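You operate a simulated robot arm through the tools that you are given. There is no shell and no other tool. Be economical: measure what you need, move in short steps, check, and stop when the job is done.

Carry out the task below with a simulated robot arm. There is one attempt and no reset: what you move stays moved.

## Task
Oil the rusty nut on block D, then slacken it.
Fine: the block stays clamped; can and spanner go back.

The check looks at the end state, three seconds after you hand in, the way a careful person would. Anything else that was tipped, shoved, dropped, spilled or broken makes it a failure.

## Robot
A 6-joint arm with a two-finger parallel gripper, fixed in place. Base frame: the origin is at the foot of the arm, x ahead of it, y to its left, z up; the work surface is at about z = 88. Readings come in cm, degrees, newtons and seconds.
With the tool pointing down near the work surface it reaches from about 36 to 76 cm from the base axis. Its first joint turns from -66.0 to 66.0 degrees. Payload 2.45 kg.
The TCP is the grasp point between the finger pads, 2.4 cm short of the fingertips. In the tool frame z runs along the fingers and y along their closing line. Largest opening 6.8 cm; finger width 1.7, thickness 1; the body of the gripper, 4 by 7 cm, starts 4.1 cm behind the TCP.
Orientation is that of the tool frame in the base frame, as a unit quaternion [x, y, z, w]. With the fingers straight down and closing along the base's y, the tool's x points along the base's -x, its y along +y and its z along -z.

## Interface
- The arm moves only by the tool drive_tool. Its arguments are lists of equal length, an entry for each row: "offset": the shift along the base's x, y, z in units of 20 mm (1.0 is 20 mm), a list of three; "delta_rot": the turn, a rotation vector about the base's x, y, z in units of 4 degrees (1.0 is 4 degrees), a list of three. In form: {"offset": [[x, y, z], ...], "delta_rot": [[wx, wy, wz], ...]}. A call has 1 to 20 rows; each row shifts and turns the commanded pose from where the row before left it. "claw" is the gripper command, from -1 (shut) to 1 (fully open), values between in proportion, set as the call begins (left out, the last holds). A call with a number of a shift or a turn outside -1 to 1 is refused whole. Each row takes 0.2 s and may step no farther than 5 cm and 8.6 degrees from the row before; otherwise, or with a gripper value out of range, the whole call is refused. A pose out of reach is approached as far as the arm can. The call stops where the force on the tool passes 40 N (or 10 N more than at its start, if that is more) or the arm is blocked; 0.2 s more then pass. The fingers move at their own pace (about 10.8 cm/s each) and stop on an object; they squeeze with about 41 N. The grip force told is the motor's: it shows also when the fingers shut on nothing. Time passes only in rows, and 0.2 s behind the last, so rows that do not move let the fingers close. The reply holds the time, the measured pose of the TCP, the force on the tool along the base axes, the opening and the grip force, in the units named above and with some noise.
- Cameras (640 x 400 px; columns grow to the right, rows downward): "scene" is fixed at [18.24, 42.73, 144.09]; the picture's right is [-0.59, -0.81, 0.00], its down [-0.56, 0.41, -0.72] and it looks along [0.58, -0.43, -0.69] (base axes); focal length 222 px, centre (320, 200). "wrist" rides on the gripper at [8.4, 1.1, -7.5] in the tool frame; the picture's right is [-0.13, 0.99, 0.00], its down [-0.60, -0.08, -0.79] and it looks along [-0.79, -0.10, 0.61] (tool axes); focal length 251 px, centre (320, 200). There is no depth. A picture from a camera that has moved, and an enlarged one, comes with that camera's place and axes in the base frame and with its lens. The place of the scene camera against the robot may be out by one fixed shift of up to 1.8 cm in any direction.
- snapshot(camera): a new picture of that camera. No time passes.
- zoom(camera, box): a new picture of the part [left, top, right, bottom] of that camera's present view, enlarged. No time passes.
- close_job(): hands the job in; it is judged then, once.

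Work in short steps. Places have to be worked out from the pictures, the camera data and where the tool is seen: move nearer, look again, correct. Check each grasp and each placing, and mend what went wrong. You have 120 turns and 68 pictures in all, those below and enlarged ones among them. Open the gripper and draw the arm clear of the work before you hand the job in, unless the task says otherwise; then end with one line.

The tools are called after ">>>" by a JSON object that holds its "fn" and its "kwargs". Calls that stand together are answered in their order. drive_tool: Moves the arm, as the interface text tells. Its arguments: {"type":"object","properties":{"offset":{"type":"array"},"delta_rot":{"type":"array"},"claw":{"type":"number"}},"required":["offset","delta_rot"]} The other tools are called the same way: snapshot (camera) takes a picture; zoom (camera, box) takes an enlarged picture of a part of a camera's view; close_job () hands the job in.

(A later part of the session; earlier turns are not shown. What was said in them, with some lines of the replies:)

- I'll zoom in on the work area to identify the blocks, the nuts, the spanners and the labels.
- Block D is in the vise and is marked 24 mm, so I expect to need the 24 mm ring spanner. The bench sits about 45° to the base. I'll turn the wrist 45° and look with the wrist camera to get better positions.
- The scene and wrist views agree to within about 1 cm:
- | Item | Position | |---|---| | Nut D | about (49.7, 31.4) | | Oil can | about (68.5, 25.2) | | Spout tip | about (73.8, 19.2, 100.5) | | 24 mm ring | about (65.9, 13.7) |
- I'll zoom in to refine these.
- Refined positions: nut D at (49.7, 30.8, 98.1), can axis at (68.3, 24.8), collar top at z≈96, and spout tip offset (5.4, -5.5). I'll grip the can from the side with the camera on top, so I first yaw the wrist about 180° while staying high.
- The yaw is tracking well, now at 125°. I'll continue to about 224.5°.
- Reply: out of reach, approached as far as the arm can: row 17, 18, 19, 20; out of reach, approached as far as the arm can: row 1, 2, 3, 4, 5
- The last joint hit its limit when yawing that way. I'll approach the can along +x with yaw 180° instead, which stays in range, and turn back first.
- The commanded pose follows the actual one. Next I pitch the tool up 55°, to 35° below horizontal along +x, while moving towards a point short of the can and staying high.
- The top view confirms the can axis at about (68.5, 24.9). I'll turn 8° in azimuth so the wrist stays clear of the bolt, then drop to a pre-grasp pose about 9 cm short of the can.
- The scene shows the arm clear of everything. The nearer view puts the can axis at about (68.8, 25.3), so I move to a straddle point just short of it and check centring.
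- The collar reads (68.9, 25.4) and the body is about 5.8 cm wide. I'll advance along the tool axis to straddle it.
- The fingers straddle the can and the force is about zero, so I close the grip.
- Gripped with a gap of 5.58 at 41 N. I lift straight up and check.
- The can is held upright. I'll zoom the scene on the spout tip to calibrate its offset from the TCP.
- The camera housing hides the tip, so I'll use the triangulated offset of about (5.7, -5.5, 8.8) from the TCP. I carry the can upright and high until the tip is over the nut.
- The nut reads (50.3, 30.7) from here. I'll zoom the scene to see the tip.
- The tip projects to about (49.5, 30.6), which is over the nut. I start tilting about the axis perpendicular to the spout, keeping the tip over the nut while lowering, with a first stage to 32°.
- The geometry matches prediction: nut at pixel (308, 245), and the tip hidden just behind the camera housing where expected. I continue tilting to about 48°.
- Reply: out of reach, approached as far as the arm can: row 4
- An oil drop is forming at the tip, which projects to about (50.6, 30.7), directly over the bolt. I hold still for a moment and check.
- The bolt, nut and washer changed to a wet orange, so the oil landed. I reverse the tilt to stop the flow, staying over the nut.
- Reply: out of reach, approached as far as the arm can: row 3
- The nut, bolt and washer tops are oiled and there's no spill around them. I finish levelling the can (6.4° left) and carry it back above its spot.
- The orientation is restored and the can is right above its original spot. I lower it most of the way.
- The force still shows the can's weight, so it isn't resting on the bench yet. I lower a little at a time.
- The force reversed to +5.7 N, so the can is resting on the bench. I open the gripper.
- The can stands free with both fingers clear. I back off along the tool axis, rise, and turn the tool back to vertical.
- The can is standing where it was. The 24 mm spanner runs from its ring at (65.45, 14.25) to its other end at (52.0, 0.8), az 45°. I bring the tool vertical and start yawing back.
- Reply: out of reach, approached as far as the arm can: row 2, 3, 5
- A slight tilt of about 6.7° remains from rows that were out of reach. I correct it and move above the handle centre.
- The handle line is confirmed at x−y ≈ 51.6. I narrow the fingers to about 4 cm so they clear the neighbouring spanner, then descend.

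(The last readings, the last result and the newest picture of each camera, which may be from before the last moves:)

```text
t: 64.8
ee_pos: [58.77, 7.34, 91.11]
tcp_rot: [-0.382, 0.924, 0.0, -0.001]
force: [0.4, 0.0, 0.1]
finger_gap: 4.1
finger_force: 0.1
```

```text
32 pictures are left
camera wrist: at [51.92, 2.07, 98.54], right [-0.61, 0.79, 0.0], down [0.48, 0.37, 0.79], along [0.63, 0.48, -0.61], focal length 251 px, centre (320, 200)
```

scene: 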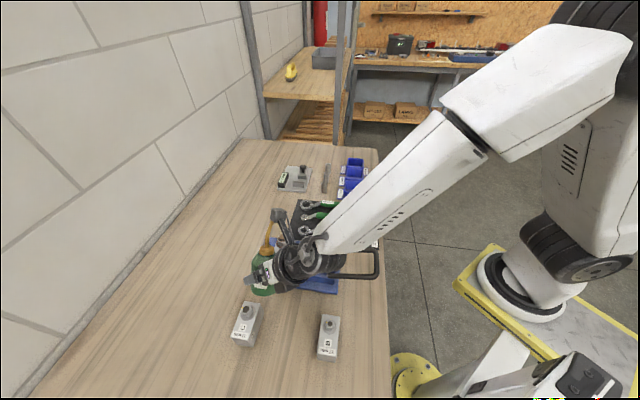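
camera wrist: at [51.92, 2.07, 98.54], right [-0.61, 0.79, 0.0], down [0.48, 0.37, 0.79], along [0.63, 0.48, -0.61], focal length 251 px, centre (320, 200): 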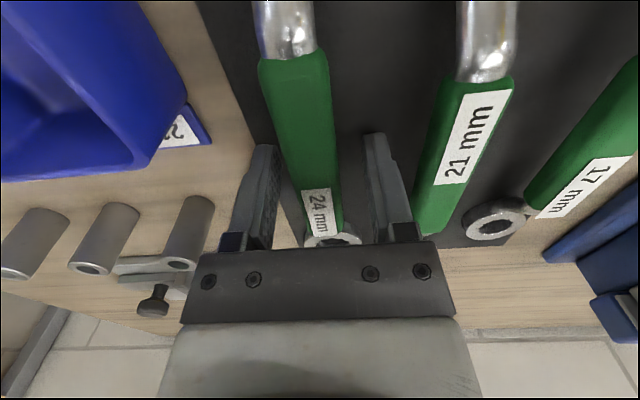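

The handle is centred between the fingers. I close on it and lift a little.

>>> {"fn": "drive_tool", "kwargs": {"offset": [[0, 0, 0], [0, 0, 0], [0, 0, 0], [0, 0, 0]], "delta_rot": [[0, 0, 0], [0, 0, 0], [0, 0, 0], [0, 0, 0]], "claw": -1}}

>>> {"fn": "drive_tool", "kwargs": {"offset": [[0, 0, 0.3], [0, 0, 0.7], [0, 0, 1], [0, 0, 1], [0, 0, 1], [0, 0, 1], [0, 0, 1], [0, 0, 1], [0, 0, 1], [0, 0, 0]], "delta_rot": [[0, 0, 0], [0, 0, 0], [0, 0, 0], [0, 0, 0], [0, 0, 0], [0, 0, 0], [0, 0, 0], [0, 0, 0], [0, 0, 0], [0, 0, 0]]}}

>>> {"fn": "snapshot", "kwargs": {"camera": "wrist"}}

>>> {"fn": "zoom", "kwargs": {"camera": "scene", "box": [250, 120, 410, 220]}}

```text
t: 65.8
ee_pos: [58.71, 7.15, 91.12]
tcp_rot: [-0.383, 0.924, 0.001, 0.001]
force: [0.4, -1.3, -0.3]
finger_gap: 2.19
finger_force: 38.6
```

```text
t: 68.0
ee_pos: [58.52, 7.36, 107.17]
tcp_rot: [-0.383, 0.924, 0.0, 0.0]
force: [-1.2, -0.6, -2.1]
finger_gap: 2.19
finger_force: 38.5
```

```text
31 pictures are left
camera wrist: at [51.88, 2.23, 114.65], right [-0.61, 0.79, 0.0], down [0.48, 0.37, 0.79], along [0.63, 0.48, -0.61], focal length 251 px, centre (320, 200)
```

wrist: 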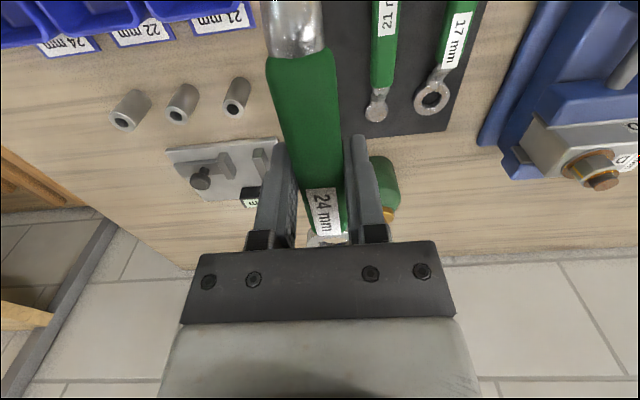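

```text
4.00 times, centred on (330, 170) of scene
camera zoom: at [18.25, 42.73, 144.09], right [-0.59, -0.81, 0.0], down [-0.56, 0.41, -0.72], along [0.58, -0.43, -0.69], focal length 889 px, centre (280, 320)
```

zoom: 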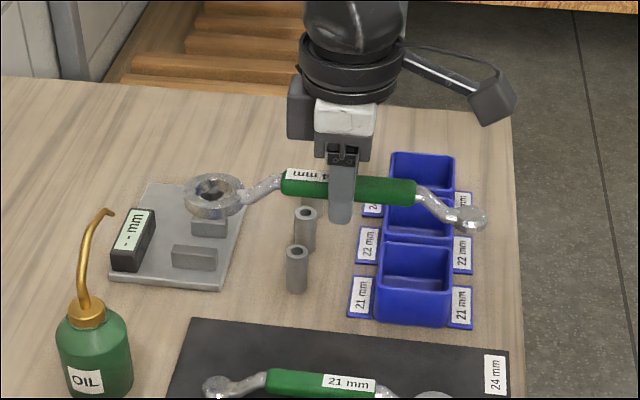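

The spanner is held level. I carry it so that the ring hovers above the nut, estimating the ring at TCP + (6.65, 6.65).

>>> {"fn": "drive_tool", "kwargs": {"offset": [[-0.4, 0.4, 0], [-0.76, 0.84, 0], [-0.76, 0.84, 0], [-0.76, 0.84, 0], [-0.76, 0.84, 0], [-0.76, 0.84, 0], [-0.76, 0.84, 0], [-0.76, 0.84, 0], [-0.76, 0.84, 0], [-0.76, 0.84, 0], [-0.35, 0.44, 0], [0, 0, 0]], "delta_rot": [[0, 0, 0], [0, 0, 0], [0, 0, 0], [0, 0, 0], [0, 0, 0], [0, 0, 0], [0, 0, 0], [0, 0, 0], [0, 0, 0], [0, 0, 0], [0, 0, 0], [0, 0, 0]]}}

>>> {"fn": "zoom", "kwargs": {"camera": "scene", "box": [250, 195, 330, 245]}}

>>> {"fn": "snapshot", "kwargs": {"camera": "wrist"}}

```text
t: 70.6
ee_pos: [43.41, 24.14, 107.08]
tcp_rot: [-0.383, 0.924, 0.0, 0.0]
force: [0.1, -0.3, -2.2]
finger_gap: 2.14
finger_force: 38.9
```

```text
8.00 times, centred on (290, 220) of scene
camera zoom: at [18.25, 42.73, 144.09], right [-0.59, -0.81, 0.0], down [-0.56, 0.41, -0.72], along [0.58, -0.43, -0.69], focal length 1777 px, centre (560, 40)
```

zoom: 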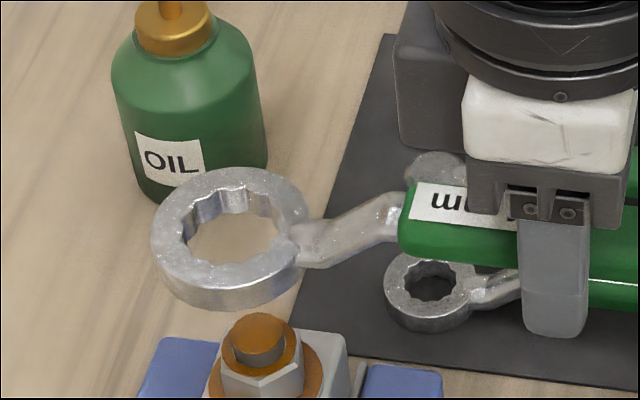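

```text
28 pictures are left
camera wrist: at [36.75, 18.93, 114.6], right [-0.61, 0.79, 0.0], down [0.48, 0.37, 0.79], along [0.63, 0.48, -0.61], focal length 251 px, centre (320, 200)
```

wrist: 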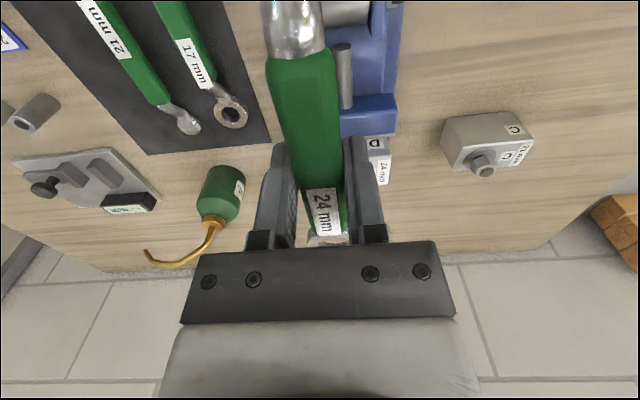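

The ring centre projects to about (50.1, 30.8) and the bolt/nut to about (50.4, 30.45), so a small shift is needed. I zoom closer on the ring points and the hex orientation.

>>> {"fn": "zoom", "kwargs": {"camera": "scene", "box": [264, 214, 304, 246]}}

```text
12.50 times, centred on (284, 230) of scene
camera zoom: at [18.25, 42.73, 144.09], right [-0.59, -0.81, 0.0], down [-0.56, 0.41, -0.72], along [0.58, -0.43, -0.69], focal length 2777 px, centre (770, -175)
```

zoom: 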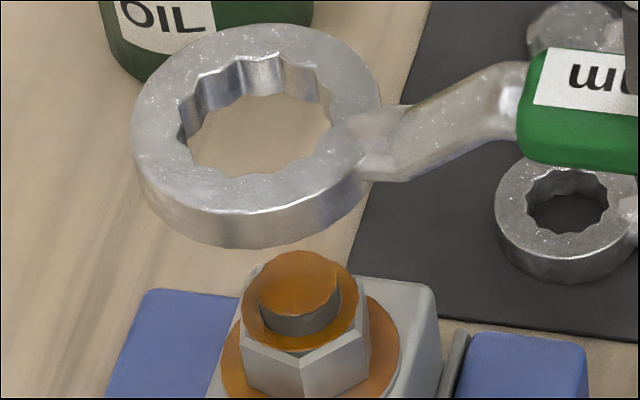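

A nut corner points roughly toward the camera, at az about 158°. I'll zoom on the ring opening to get its tooth phase.

>>> {"fn": "zoom", "kwargs": {"camera": "scene", "box": [272, 215, 292, 230]}}

```text
16.00 times, centred on (282, 222) of scene
camera zoom: at [18.25, 42.73, 144.09], right [-0.59, -0.81, 0.0], down [-0.56, 0.41, -0.72], along [0.58, -0.43, -0.69], focal length 3554 px, centre (928, -160)
```

zoom: 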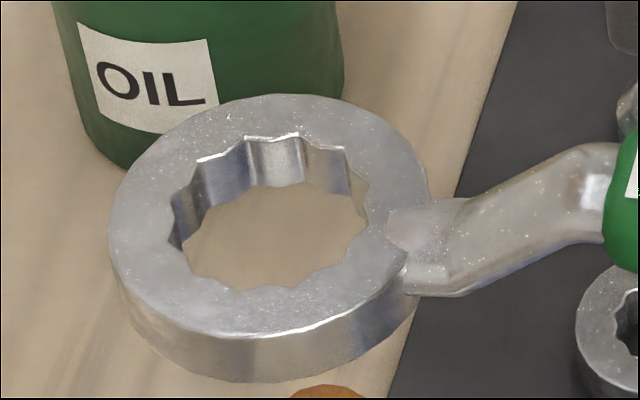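

The ring has a point along the handle axis, and the nut corners sit at about 5° mod 30°. The handle should therefore lie at az 215°. I turn -10° about the nut, shift slightly, lower to just above the bolt, and check alignment.

>>> {"fn": "drive_tool", "kwargs": {"offset": [[-0.123, 0.15, -0.2], [-0.123, 0.15, -0.4], [-0.123, 0.15, -0.5], [0, 0, -0.4], [0, 0, 0]], "delta_rot": [[0, 0, -0.83], [0, 0, -0.83], [0, 0, -0.84], [0, 0, 0], [0, 0, 0]]}}

>>> {"fn": "zoom", "kwargs": {"camera": "scene", "box": [264, 217, 304, 249]}}

```text
t: 71.8
ee_pos: [42.65, 24.93, 104.26]
tcp_rot: [-0.301, 0.954, -0.001, 0.0]
force: [0.4, -0.4, -3.6]
finger_gap: 2.17
finger_force: 38.4
```

```text
12.50 times, centred on (284, 233) of scene
camera zoom: at [18.25, 42.73, 144.09], right [-0.59, -0.81, 0.0], down [-0.56, 0.41, -0.72], along [0.58, -0.43, -0.69], focal length 2777 px, centre (770, -212)
```

zoom: 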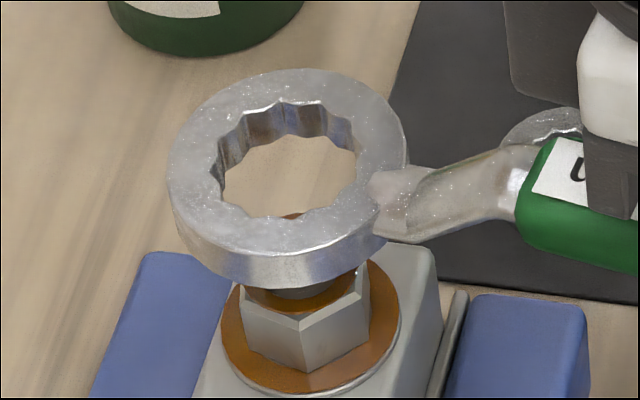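

The ring centre (50.4, 30.35) is over the nut/washer centre (50.4, 30.45). I lower to just above the nut top, then creep down in small steps watching force.

>>> {"fn": "drive_tool", "kwargs": {"offset": [[0, 0.03, -0.5], [0, 0, -0.4], [0, 0, -0.3], [0, 0, -0.1], [0, 0, 0]], "delta_rot": [[0, 0, 0], [0, 0, 0], [0, 0, 0], [0, 0, 0], [0, 0, 0]]}}

>>> {"fn": "drive_tool", "kwargs": {"offset": [[0, 0, -0.1], [0, 0, -0.1], [0, 0, -0.1], [0, 0, 0]], "delta_rot": [[0, 0, 0], [0, 0, 0], [0, 0, 0], [0, 0, 0]]}}

>>> {"fn": "zoom", "kwargs": {"camera": "scene", "box": [264, 220, 304, 252]}}

```text
t: 73.0
ee_pos: [42.71, 25.07, 101.58]
tcp_rot: [-0.302, 0.953, 0.001, 0.0]
force: [-6.2, -1.3, 11.2]
finger_gap: 2.16
finger_force: 38.5
```

```text
t: 74.0
ee_pos: [42.71, 25.04, 100.93]
tcp_rot: [-0.302, 0.953, 0.0, 0.0]
force: [-6.8, -2.9, 11.8]
finger_gap: 2.21
finger_force: 38.4
```

```text
12.50 times, centred on (284, 236) of scene
camera zoom: at [18.2, 42.71, 144.11], right [-0.59, -0.81, 0.0], down [-0.56, 0.41, -0.72], along [0.58, -0.43, -0.69], focal length 2777 px, centre (770, -250)
```

zoom: 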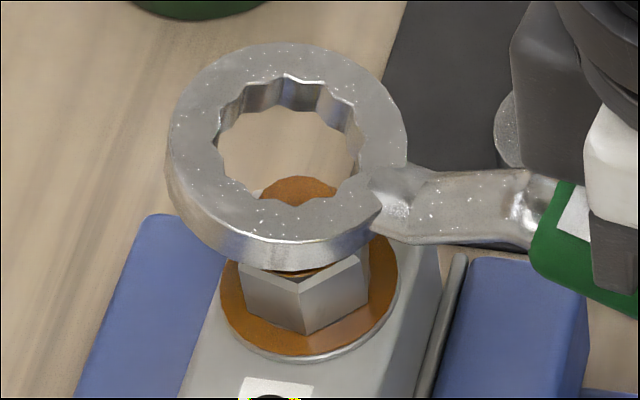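

The ring caught on the bolt's edge; the bolt sits higher than I assumed, so the ring needs to move about (-0.6, +0.2). I back up, shift, and check whether the spanner has pitched in the grip.

>>> {"fn": "drive_tool", "kwargs": {"offset": [[0, 0, 0.3], [0, 0, 0.4], [0, 0, 0.4], [-0.3, 0.09, 0.3], [0, 0, 0]], "delta_rot": [[0, 0, 0], [0, 0, 0], [0, 0, 0], [0, 0, 0], [0, 0, 0]]}}

>>> {"fn": "zoom", "kwargs": {"camera": "scene", "box": [260, 210, 324, 250]}}

```text
t: 75.2
ee_pos: [42.19, 25.33, 103.63]
tcp_rot: [-0.301, 0.954, 0.0, -0.002]
force: [0.2, -0.1, -2.4]
finger_gap: 2.2
finger_force: 38.9
```

```text
10.00 times, centred on (292, 230) of scene
camera zoom: at [18.25, 42.73, 144.09], right [-0.59, -0.81, 0.0], down [-0.56, 0.41, -0.72], along [0.58, -0.43, -0.69], focal length 2221 px, centre (600, -100)
```

zoom: 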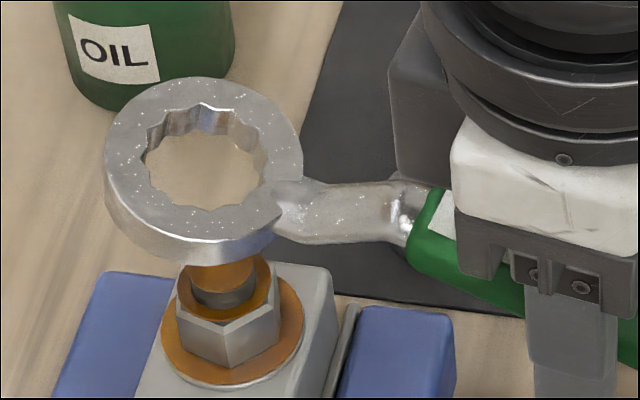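

The spanner pitched about 18° in the grip: the ring is 3 cm high, and the bolt top is at about 101.3. I'll raise the arm, tilt the tool 18° to level the ring again, and centre over the nut.

>>> {"fn": "drive_tool", "kwargs": {"offset": [[0, 0, 0.5], [-0.05, 0.03, 0.5], [-0.05, 0, 0.2], [0, 0, 0], [0, 0, 0], [0, 0, 0]], "delta_rot": [[-0.574, 0.819, 0], [-0.574, 0.819, 0], [-0.574, 0.819, 0], [-0.574, 0.819, 0], [-0.287, 0.41, 0], [0, 0, 0]]}}

>>> {"fn": "zoom", "kwargs": {"camera": "scene", "box": [260, 210, 324, 250]}}

```text
t: 76.6
ee_pos: [41.88, 25.21, 106.07]
tcp_rot: [-0.296, 0.942, -0.047, -0.15]
force: [0.0, -0.3, -2.0]
finger_gap: 2.16
finger_force: 38.8
```

```text
10.00 times, centred on (292, 230) of scene
camera zoom: at [18.25, 42.73, 144.09], right [-0.59, -0.81, 0.0], down [-0.56, 0.41, -0.72], along [0.58, -0.43, -0.69], focal length 2221 px, centre (600, -100)
```

zoom: 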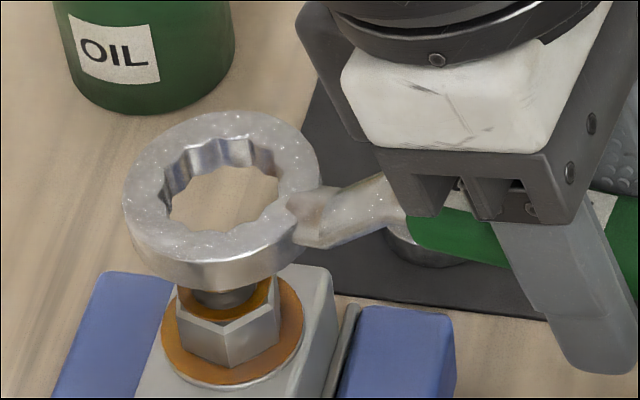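

The ring is level again. Comparing ring and washer projections, it needs a shift of about (+0.1, +0.35). I apply that, lower to just above the bolt top, and look.

>>> {"fn": "drive_tool", "kwargs": {"offset": [[0.06, 0.17, -0.2], [0, 0, -0.2], [0, 0, -0.1], [0, 0, 0]], "delta_rot": [[0, 0, 0], [0, 0, 0], [0, 0, 0], [0, 0, 0]]}}

>>> {"fn": "zoom", "kwargs": {"camera": "scene", "box": [264, 217, 304, 249]}}

```text
t: 77.6
ee_pos: [42.2, 25.53, 104.96]
tcp_rot: [-0.297, 0.942, -0.047, -0.15]
force: [-0.5, -0.3, -2.7]
finger_gap: 2.16
finger_force: 39.0
```

```text
12.50 times, centred on (284, 233) of scene
camera zoom: at [18.25, 42.73, 144.09], right [-0.59, -0.81, 0.0], down [-0.56, 0.41, -0.72], along [0.58, -0.43, -0.69], focal length 2777 px, centre (770, -212)
```

zoom: 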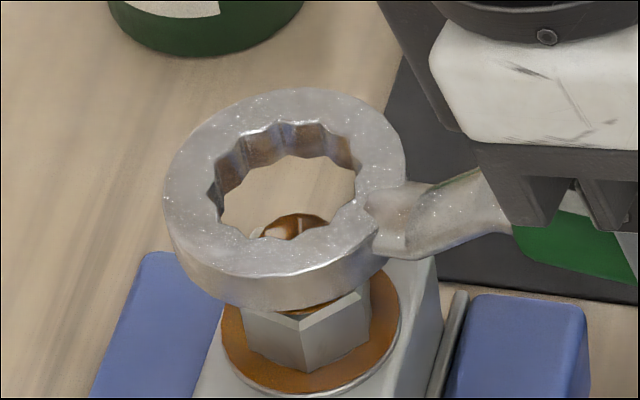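

A consistent solution puts the axis within about 0.15 cm, with the washer top at 98.4, nut top at 99.8 and bolt top at 100.8. I lower past the bolt top and check force.

>>> {"fn": "drive_tool", "kwargs": {"offset": [[0, 0, -0.2], [0, 0, -0.2], [0, 0, -0.2], [0, 0, -0.1], [0, 0, 0]], "delta_rot": [[0, 0, 0], [0, 0, 0], [0, 0, 0], [0, 0, 0], [0, 0, 0]]}}

>>> {"fn": "zoom", "kwargs": {"camera": "scene", "box": [264, 217, 304, 249]}}

```text
t: 78.8
ee_pos: [41.95, 25.61, 103.71]
tcp_rot: [-0.298, 0.942, -0.049, -0.15]
force: [1.5, 0.7, -1.7]
finger_gap: 2.17
finger_force: 38.7
```

```text
12.50 times, centred on (284, 233) of scene
camera zoom: at [18.25, 42.73, 144.09], right [-0.59, -0.81, 0.0], down [-0.56, 0.41, -0.72], along [0.58, -0.43, -0.69], focal length 2777 px, centre (770, -212)
```

zoom: 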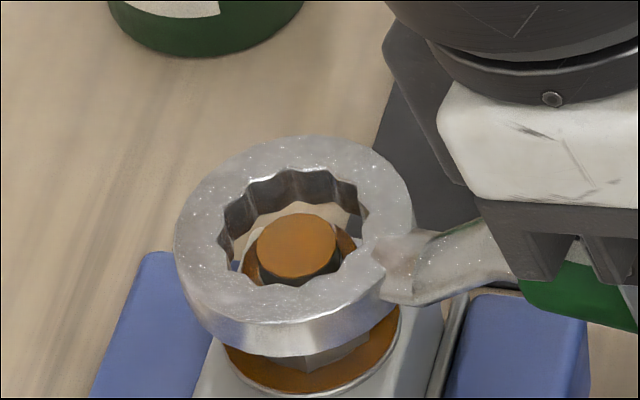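

The bolt is inside the ring and nearly centred. I keep creeping down onto the nut.

>>> {"fn": "drive_tool", "kwargs": {"offset": [[0, 0, -0.1], [0, 0, -0.1], [0, 0, -0.1], [0, 0, -0.1], [0, 0, 0]], "delta_rot": [[0, 0, 0], [0, 0, 0], [0, 0, 0], [0, 0, 0], [0, 0, 0]]}}

>>> {"fn": "zoom", "kwargs": {"camera": "scene", "box": [264, 217, 304, 249]}}

```text
t: 80.0
ee_pos: [41.92, 25.58, 102.94]
tcp_rot: [-0.297, 0.942, -0.047, -0.15]
force: [0.1, 0.6, -1.0]
finger_gap: 2.18
finger_force: 38.4
```

```text
12.50 times, centred on (284, 233) of scene
camera zoom: at [18.25, 42.73, 144.09], right [-0.59, -0.81, 0.0], down [-0.56, 0.41, -0.72], along [0.58, -0.43, -0.69], focal length 2777 px, centre (770, -212)
```

zoom: 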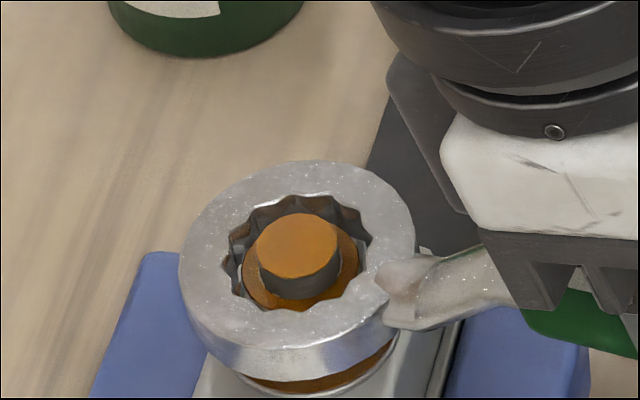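

It's well centred with no contact force. I continue down about 1 cm.

>>> {"fn": "drive_tool", "kwargs": {"offset": [[0, 0, -0.1], [0, 0, -0.1], [0, 0, -0.1], [0, 0, -0.1], [0, 0, 0]], "delta_rot": [[0, 0, 0], [0, 0, 0], [0, 0, 0], [0, 0, 0], [0, 0, 0]]}}

>>> {"fn": "zoom", "kwargs": {"camera": "scene", "box": [264, 217, 304, 249]}}

```text
t: 81.2
ee_pos: [41.99, 25.75, 101.95]
tcp_rot: [-0.298, 0.942, -0.047, -0.15]
force: [0.7, 5.8, -0.7]
finger_gap: 2.17
finger_force: 38.8
```

```text
12.50 times, centred on (284, 233) of scene
camera zoom: at [18.25, 42.75, 144.09], right [-0.59, -0.81, 0.0], down [-0.56, 0.41, -0.72], along [0.58, -0.43, -0.69], focal length 2777 px, centre (770, -212)
```

zoom: 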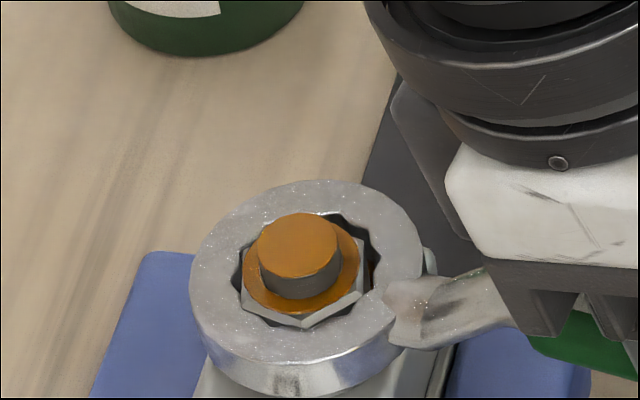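

The ring is now around the nut, with slight sideways contact. I nudge +y by 0.1 cm and lower a little more.

>>> {"fn": "drive_tool", "kwargs": {"offset": [[0.03, 0.06, 0], [0, 0, -0.1], [0, 0, -0.08], [0, 0, 0]], "delta_rot": [[0, 0, 0], [0, 0, 0], [0, 0, 0], [0, 0, 0]]}}

```text
t: 82.2
ee_pos: [42.13, 25.72, 101.73]
tcp_rot: [-0.297, 0.942, -0.046, -0.15]
force: [0.4, 0.5, -2.8]
finger_gap: 2.19
finger_force: 38.5
```

The forces relaxed and the ring is seated. I swing the handle counter-clockwise about the nut centre (49.75, 31.1), first 20°.

>>> {"fn": "drive_tool", "kwargs": {"offset": [[0.197, -0.261, 0], [0.214, -0.247, 0], [0.23, -0.23, 0], [0.247, -0.214, 0], [0.261, -0.197, 0]], "delta_rot": [[0, 0, 1], [0, 0, 1], [0, 0, 1], [0, 0, 1], [0, 0, 1]]}}

>>> {"fn": "zoom", "kwargs": {"camera": "scene", "box": [264, 217, 304, 249]}}

```text
t: 83.4
ee_pos: [44.35, 23.43, 101.69]
tcp_rot: [-0.457, 0.876, -0.073, -0.139]
force: [-0.6, -0.1, -3.0]
finger_gap: 2.19
finger_force: 38.7
```

```text
12.50 times, centred on (284, 233) of scene
camera zoom: at [18.24, 42.73, 144.09], right [-0.59, -0.81, 0.0], down [-0.56, 0.41, -0.72], along [0.58, -0.43, -0.69], focal length 2777 px, centre (770, -212)
```

zoom: 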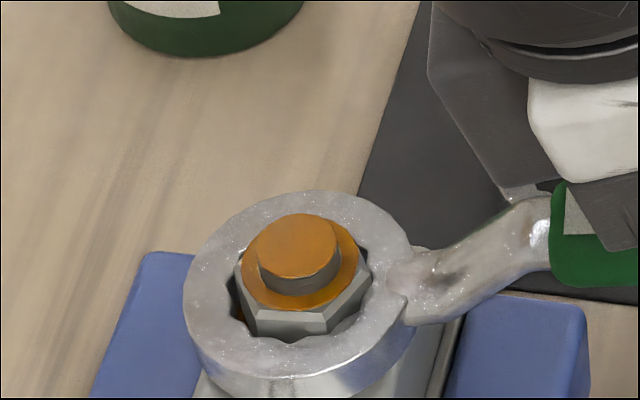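

The nut turned with the spanner: a flat now faces the camera where a corner did before. I continue the swing to 60°.

>>> {"fn": "drive_tool", "kwargs": {"offset": [[0.274, -0.178, 0], [0.286, -0.158, 0], [0.296, -0.138, 0], [0.305, -0.117, 0], [0.312, -0.095, 0], [0.318, -0.074, 0], [0.323, -0.051, 0], [0.325, -0.029, 0], [0.326, -0.006, 0], [0.326, 0.018, 0], [0, 0, 0]], "delta_rot": [[0, 0, 1], [0, 0, 1], [0, 0, 1], [0, 0, 1], [0, 0, 1], [0, 0, 1], [0, 0, 1], [0, 0, 1], [0, 0, 1], [0, 0, 1], [0, 0, 0]]}}

>>> {"fn": "zoom", "kwargs": {"camera": "scene", "box": [254, 207, 318, 258]}}

```text
t: 85.8
ee_pos: [50.54, 21.66, 101.91]
tcp_rot: [0.728, -0.667, 0.116, 0.107]
force: [5.6, -22.6, -0.7]
finger_gap: 2.17
finger_force: 38.2
```

```text
7.84 times, centred on (286, 232) of scene
camera zoom: at [18.26, 42.66, 144.11], right [-0.59, -0.81, 0.0], down [-0.56, 0.41, -0.72], along [0.58, -0.43, -0.69], focal length 1742 px, centre (587, -55)
```

zoom: 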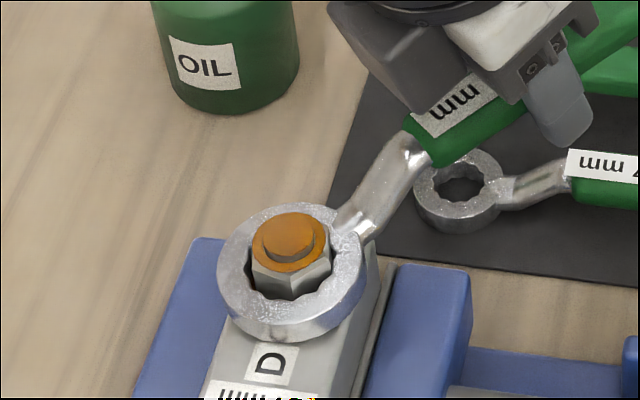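

The nut has turned about 60° in total. There's a 22 N pull along the handle from a small radius mismatch, so I relax it with -0.15 cm in y and add 20° more for margin.

>>> {"fn": "drive_tool", "kwargs": {"offset": [[0, -0.08, 0], [0.324, 0.04, 0], [0.32, 0.062, 0], [0.316, 0.085, 0], [0.309, 0.106, 0], [0.3, 0.128, 0], [0, 0, 0]], "delta_rot": [[0, 0, 0], [0, 0, 1], [0, 0, 1], [0, 0, 1], [0, 0, 1], [0, 0, 1], [0, 0, 0]]}}

```text
t: 87.4
ee_pos: [53.82, 22.57, 101.95]
tcp_rot: [0.833, -0.53, 0.132, 0.083]
force: [3.9, -2.9, -0.9]
finger_gap: 2.16
finger_force: 39.0
```

The forces are low. I back off the swing by about 1.5° to relax contact and lift the ring straight off.

>>> {"fn": "drive_tool", "kwargs": {"offset": [[-0.11, -0.05, 0], [0, 0, 0.15], [0, 0, 0.3], [0, 0, 0.5], [0, 0, 0.6], [0, 0, 0.8], [0, 0, 0.8], [0, 0, 0]], "delta_rot": [[0, 0, -0.35], [0, 0, 0], [0, 0, 0], [0, 0, 0], [0, 0, 0], [0, 0, 0], [0, 0, 0], [0, 0, 0]]}}

>>> {"fn": "snapshot", "kwargs": {"camera": "scene"}}

>>> {"fn": "zoom", "kwargs": {"camera": "scene", "box": [254, 202, 318, 253]}}

```text
t: 89.2
ee_pos: [53.54, 22.55, 108.19]
tcp_rot: [0.827, -0.54, 0.132, 0.086]
force: [0.2, 0.3, -2.6]
finger_gap: 2.16
finger_force: 38.5
```

```text
15 pictures are left
```

scene: 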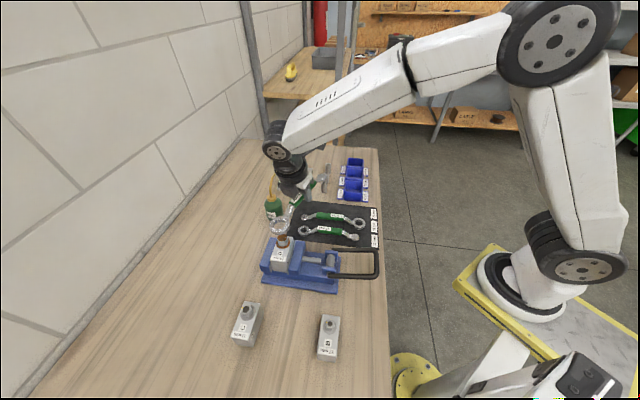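

```text
7.84 times, centred on (286, 228) of scene
camera zoom: at [18.25, 42.73, 144.09], right [-0.59, -0.81, 0.0], down [-0.56, 0.41, -0.72], along [0.58, -0.43, -0.69], focal length 1742 px, centre (587, -16)
```

zoom: 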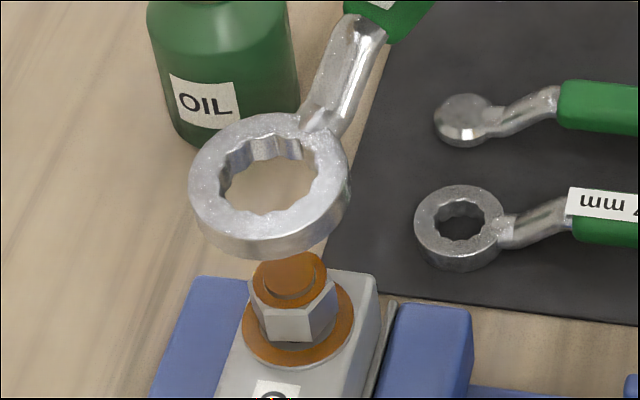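

The ring is off, the nut has visibly risen off the washer, and block D is still clamped. I carry the spanner back to its slot, yawing -68.7° to its original az of 45°.

>>> {"fn": "drive_tool", "kwargs": {"offset": [[0.15, -0.45, 0.2], [0.15, -0.45, 0.2], [0.15, -0.45, 0], [0.15, -0.45, 0], [0.15, -0.45, 0], [0.15, -0.45, 0], [0.15, -0.45, 0], [0.15, -0.45, 0], [0.15, -0.45, 0], [0.15, -0.45, 0], [0.15, -0.45, 0], [0.15, -0.45, 0], [0.15, -0.45, 0], [0.15, -0.45, 0], [0.15, -0.45, 0], [0.15, -0.45, 0], [0.15, -0.45, 0], [0.03, -0.02, 0], [0, 0, 0]], "delta_rot": [[0, 0, -1], [0, 0, -1], [0, 0, -1], [0, 0, -1], [0, 0, -1], [0, 0, -1], [0, 0, -1], [0, 0, -1], [0, 0, -1], [0, 0, -1], [0, 0, -1], [0, 0, -1], [0, 0, -1], [0, 0, -1], [0, 0, -1], [0, 0, -1], [0, 0, -1], [0, 0, -0.175], [0, 0, 0]]}}

>>> {"fn": "zoom", "kwargs": {"camera": "scene", "box": [250, 120, 410, 220]}}

```text
t: 93.2
ee_pos: [58.65, 7.15, 108.75]
tcp_rot: [-0.377, 0.913, -0.06, -0.146]
force: [0.1, -0.5, -2.3]
finger_gap: 2.17
finger_force: 38.2
```

```text
4.00 times, centred on (330, 170) of scene
camera zoom: at [18.25, 42.73, 144.09], right [-0.59, -0.81, 0.0], down [-0.56, 0.41, -0.72], along [0.58, -0.43, -0.69], focal length 889 px, centre (280, 320)
```

zoom: 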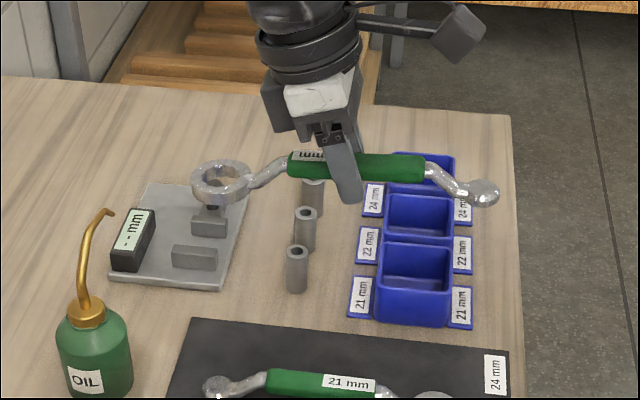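

Compared with the pickup view, the spanner is over-tilted by about 2.5° and has slid about 0.65 cm along the handle. I correct both and lower most of the way.

>>> {"fn": "drive_tool", "kwargs": {"offset": [[0.23, 0.23, -0.5], [0, 0, -1], [0, 0, -1], [0, 0, -1], [0, 0, -1], [0, 0, -1], [0, 0, -1], [0, 0, -0.7], [0, 0, -0.5], [0, 0, 0]], "delta_rot": [[0.44, -0.44, 0], [0, 0, 0], [0, 0, 0], [0, 0, 0], [0, 0, 0], [0, 0, 0], [0, 0, 0], [0, 0, 0], [0, 0, 0], [0, 0, 0]]}}

>>> {"fn": "zoom", "kwargs": {"camera": "scene", "box": [280, 180, 392, 250]}}

```text
t: 95.4
ee_pos: [58.99, 7.65, 93.3]
tcp_rot: [-0.378, 0.916, -0.052, -0.126]
force: [-0.4, -0.1, -2.3]
finger_gap: 2.2
finger_force: 38.2
```

```text
5.71 times, centred on (336, 215) of scene
camera zoom: at [18.25, 42.73, 144.09], right [-0.59, -0.81, 0.0], down [-0.56, 0.41, -0.72], along [0.58, -0.43, -0.69], focal length 1269 px, centre (229, 114)
```

zoom: 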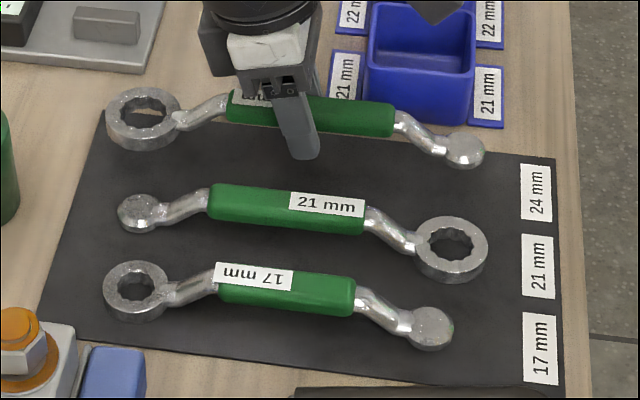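

It's level and lined up; the projected landing is only about 0.3 cm off along the handle. I correct that and lower gently to contact.

>>> {"fn": "drive_tool", "kwargs": {"offset": [[-0.08, -0.1, -0.3], [0, 0, -0.3], [0, 0, -0.2], [0, 0, -0.1], [0, 0, -0.1], [0, 0, 0]], "delta_rot": [[0, 0, 0], [0, 0, 0], [0, 0, 0], [0, 0, 0], [0, 0, 0], [0, 0, 0]]}}

```text
t: 96.8
ee_pos: [58.86, 7.43, 91.44]
tcp_rot: [-0.378, 0.916, -0.051, -0.126]
force: [0.2, -0.4, -1.8]
finger_gap: 2.16
finger_force: 38.6
```

>>> {"fn": "drive_tool", "kwargs": {"offset": [[0, 0, -0.06], [0, 0, -0.06], [0, 0, 0]], "delta_rot": [[0, 0, 0], [0, 0, 0], [0, 0, 0]]}}

>>> {"fn": "zoom", "kwargs": {"camera": "scene", "box": [280, 180, 392, 250]}}

```text
t: 97.6
ee_pos: [58.99, 7.44, 91.16]
tcp_rot: [-0.378, 0.916, -0.051, -0.125]
force: [-2.1, -0.8, 0.8]
finger_gap: 2.16
finger_force: 38.5
```

```text
5.71 times, centred on (336, 215) of scene
camera zoom: at [18.24, 42.73, 144.09], right [-0.59, -0.81, 0.0], down [-0.56, 0.41, -0.72], along [0.58, -0.43, -0.69], focal length 1269 px, centre (229, 114)
```

zoom: 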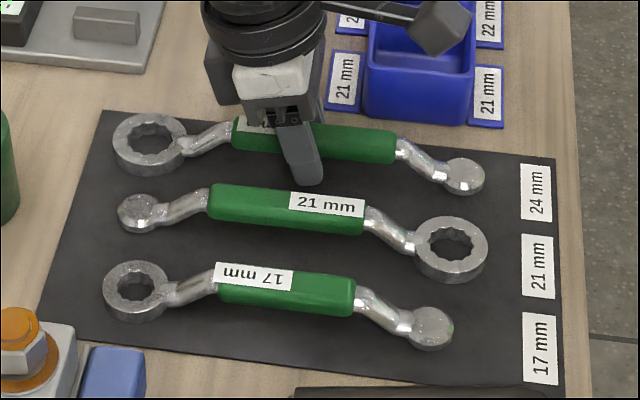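

The spanner sits on its original outline and contact has begun. I release partway, to 4 cm, so the fingers don't touch the neighbouring spanner.

>>> {"fn": "drive_tool", "kwargs": {"offset": [[0, 0, -0.02], [0, 0, 0], [0, 0, 0], [0, 0, 0]], "delta_rot": [[0, 0, 0], [0, 0, 0], [0, 0, 0], [0, 0, 0]], "claw": 0.1}}

>>> {"fn": "drive_tool", "kwargs": {"offset": [[0.07, 0.07, 0.3], [0.12, 0.12, 0.6], [0.1, 0.1, 0.8], [0.1, 0.1, 1], [0, 0, 1], [0, 0, 1], [0, 0, 1], [0, 0, 1], [-0.2, 0, 1], [-0.5, 0, 1], [-0.5, 0, 1], [-0.5, 0, 1], [0, 0, 0]], "delta_rot": [[0, 0, 0], [0, 0, 0], [0, 0, 0], [0, 0, 0], [0, 0, 0], [0, 0, 0], [0, 0, 0], [0, 0, 0], [0, 0, 0], [0, 0, 0], [0, 0, 0], [0, 0, 0], [0, 0, 0]]}}

>>> {"fn": "snapshot", "kwargs": {"camera": "scene"}}

>>> {"fn": "zoom", "kwargs": {"camera": "scene", "box": [220, 140, 400, 252]}}

>>> {"fn": "zoom", "kwargs": {"camera": "scene", "box": [260, 225, 324, 265]}}

```text
t: 98.6
ee_pos: [58.84, 7.32, 91.16]
tcp_rot: [-0.378, 0.916, -0.052, -0.125]
force: [-0.1, 0.5, 0.1]
finger_gap: 3.75
finger_force: 0.0
```

```text
t: 101.4
ee_pos: [56.24, 8.06, 112.57]
tcp_rot: [-0.379, 0.915, -0.052, -0.126]
force: [-0.2, 0.0, 0.3]
finger_gap: 3.73
finger_force: 0.1
```

```text
10 pictures are left
```

scene: 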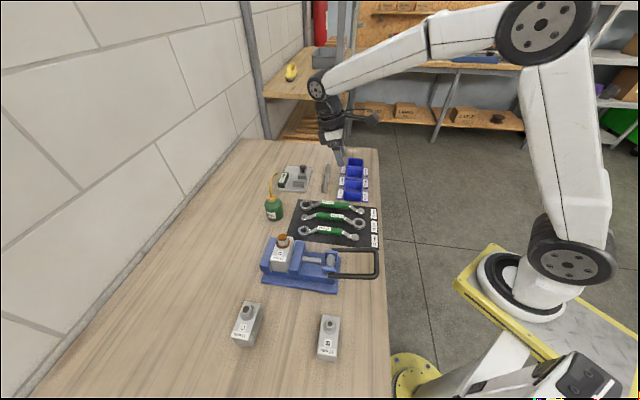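

```text
3.56 times, centred on (310, 196) of scene
camera zoom: at [18.24, 42.73, 144.09], right [-0.59, -0.81, 0.0], down [-0.56, 0.41, -0.72], along [0.58, -0.43, -0.69], focal length 790 px, centre (356, 214)
```

zoom: 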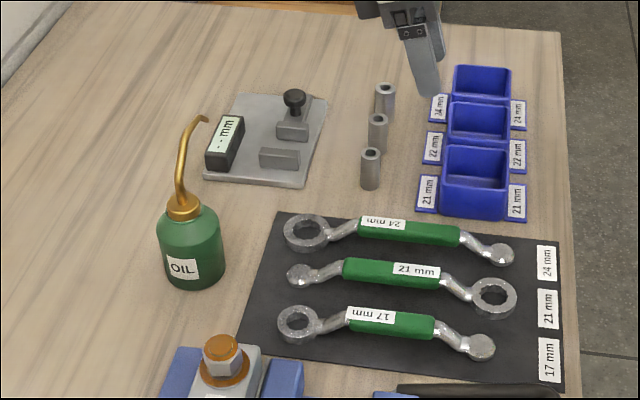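

```text
10.00 times, centred on (292, 245) of scene
camera zoom: at [18.24, 42.73, 144.09], right [-0.59, -0.81, 0.0], down [-0.56, 0.41, -0.72], along [0.58, -0.43, -0.69], focal length 2221 px, centre (600, -250)
```

zoom: 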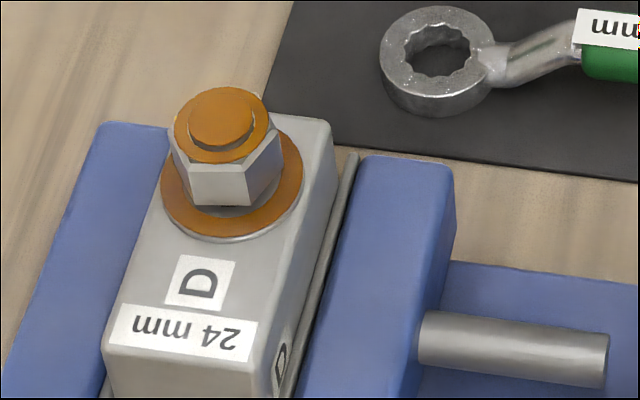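

Everything is back in place: the can and spanner match their original spots, the nut is oiled and clearly backed off the washer, and D is still clamped. I open the gripper fully and draw the arm clear.

>>> {"fn": "drive_tool", "kwargs": {"offset": [[-0.4, 0, 0.8], [-0.4, 0, 0.8], [-0.4, 0, 0.8], [-0.4, 0, 0.8], [-0.4, 0, 0.8], [0, 0, 0]], "delta_rot": [[0, 0, 0], [0, 0, 0], [0, 0, 0], [0, 0, 0], [0, 0, 0], [0, 0, 0]], "claw": 1}}

```text
t: 102.8
ee_pos: [52.34, 8.12, 120.54]
tcp_rot: [-0.379, 0.915, -0.052, -0.125]
force: [0.5, 0.6, 0.1]
finger_gap: 6.79
finger_force: 0.1
```

The gripper is open and the arm is clear, so I hand the job in.

>>> {"fn": "close_job", "kwargs": {}}

```text
The job is handed in.
```

I oiled the rusty nut on block D and slackened it about 80° with the 24 mm spanner; the block is still clamped, and the oil can and spanner are back in their places.
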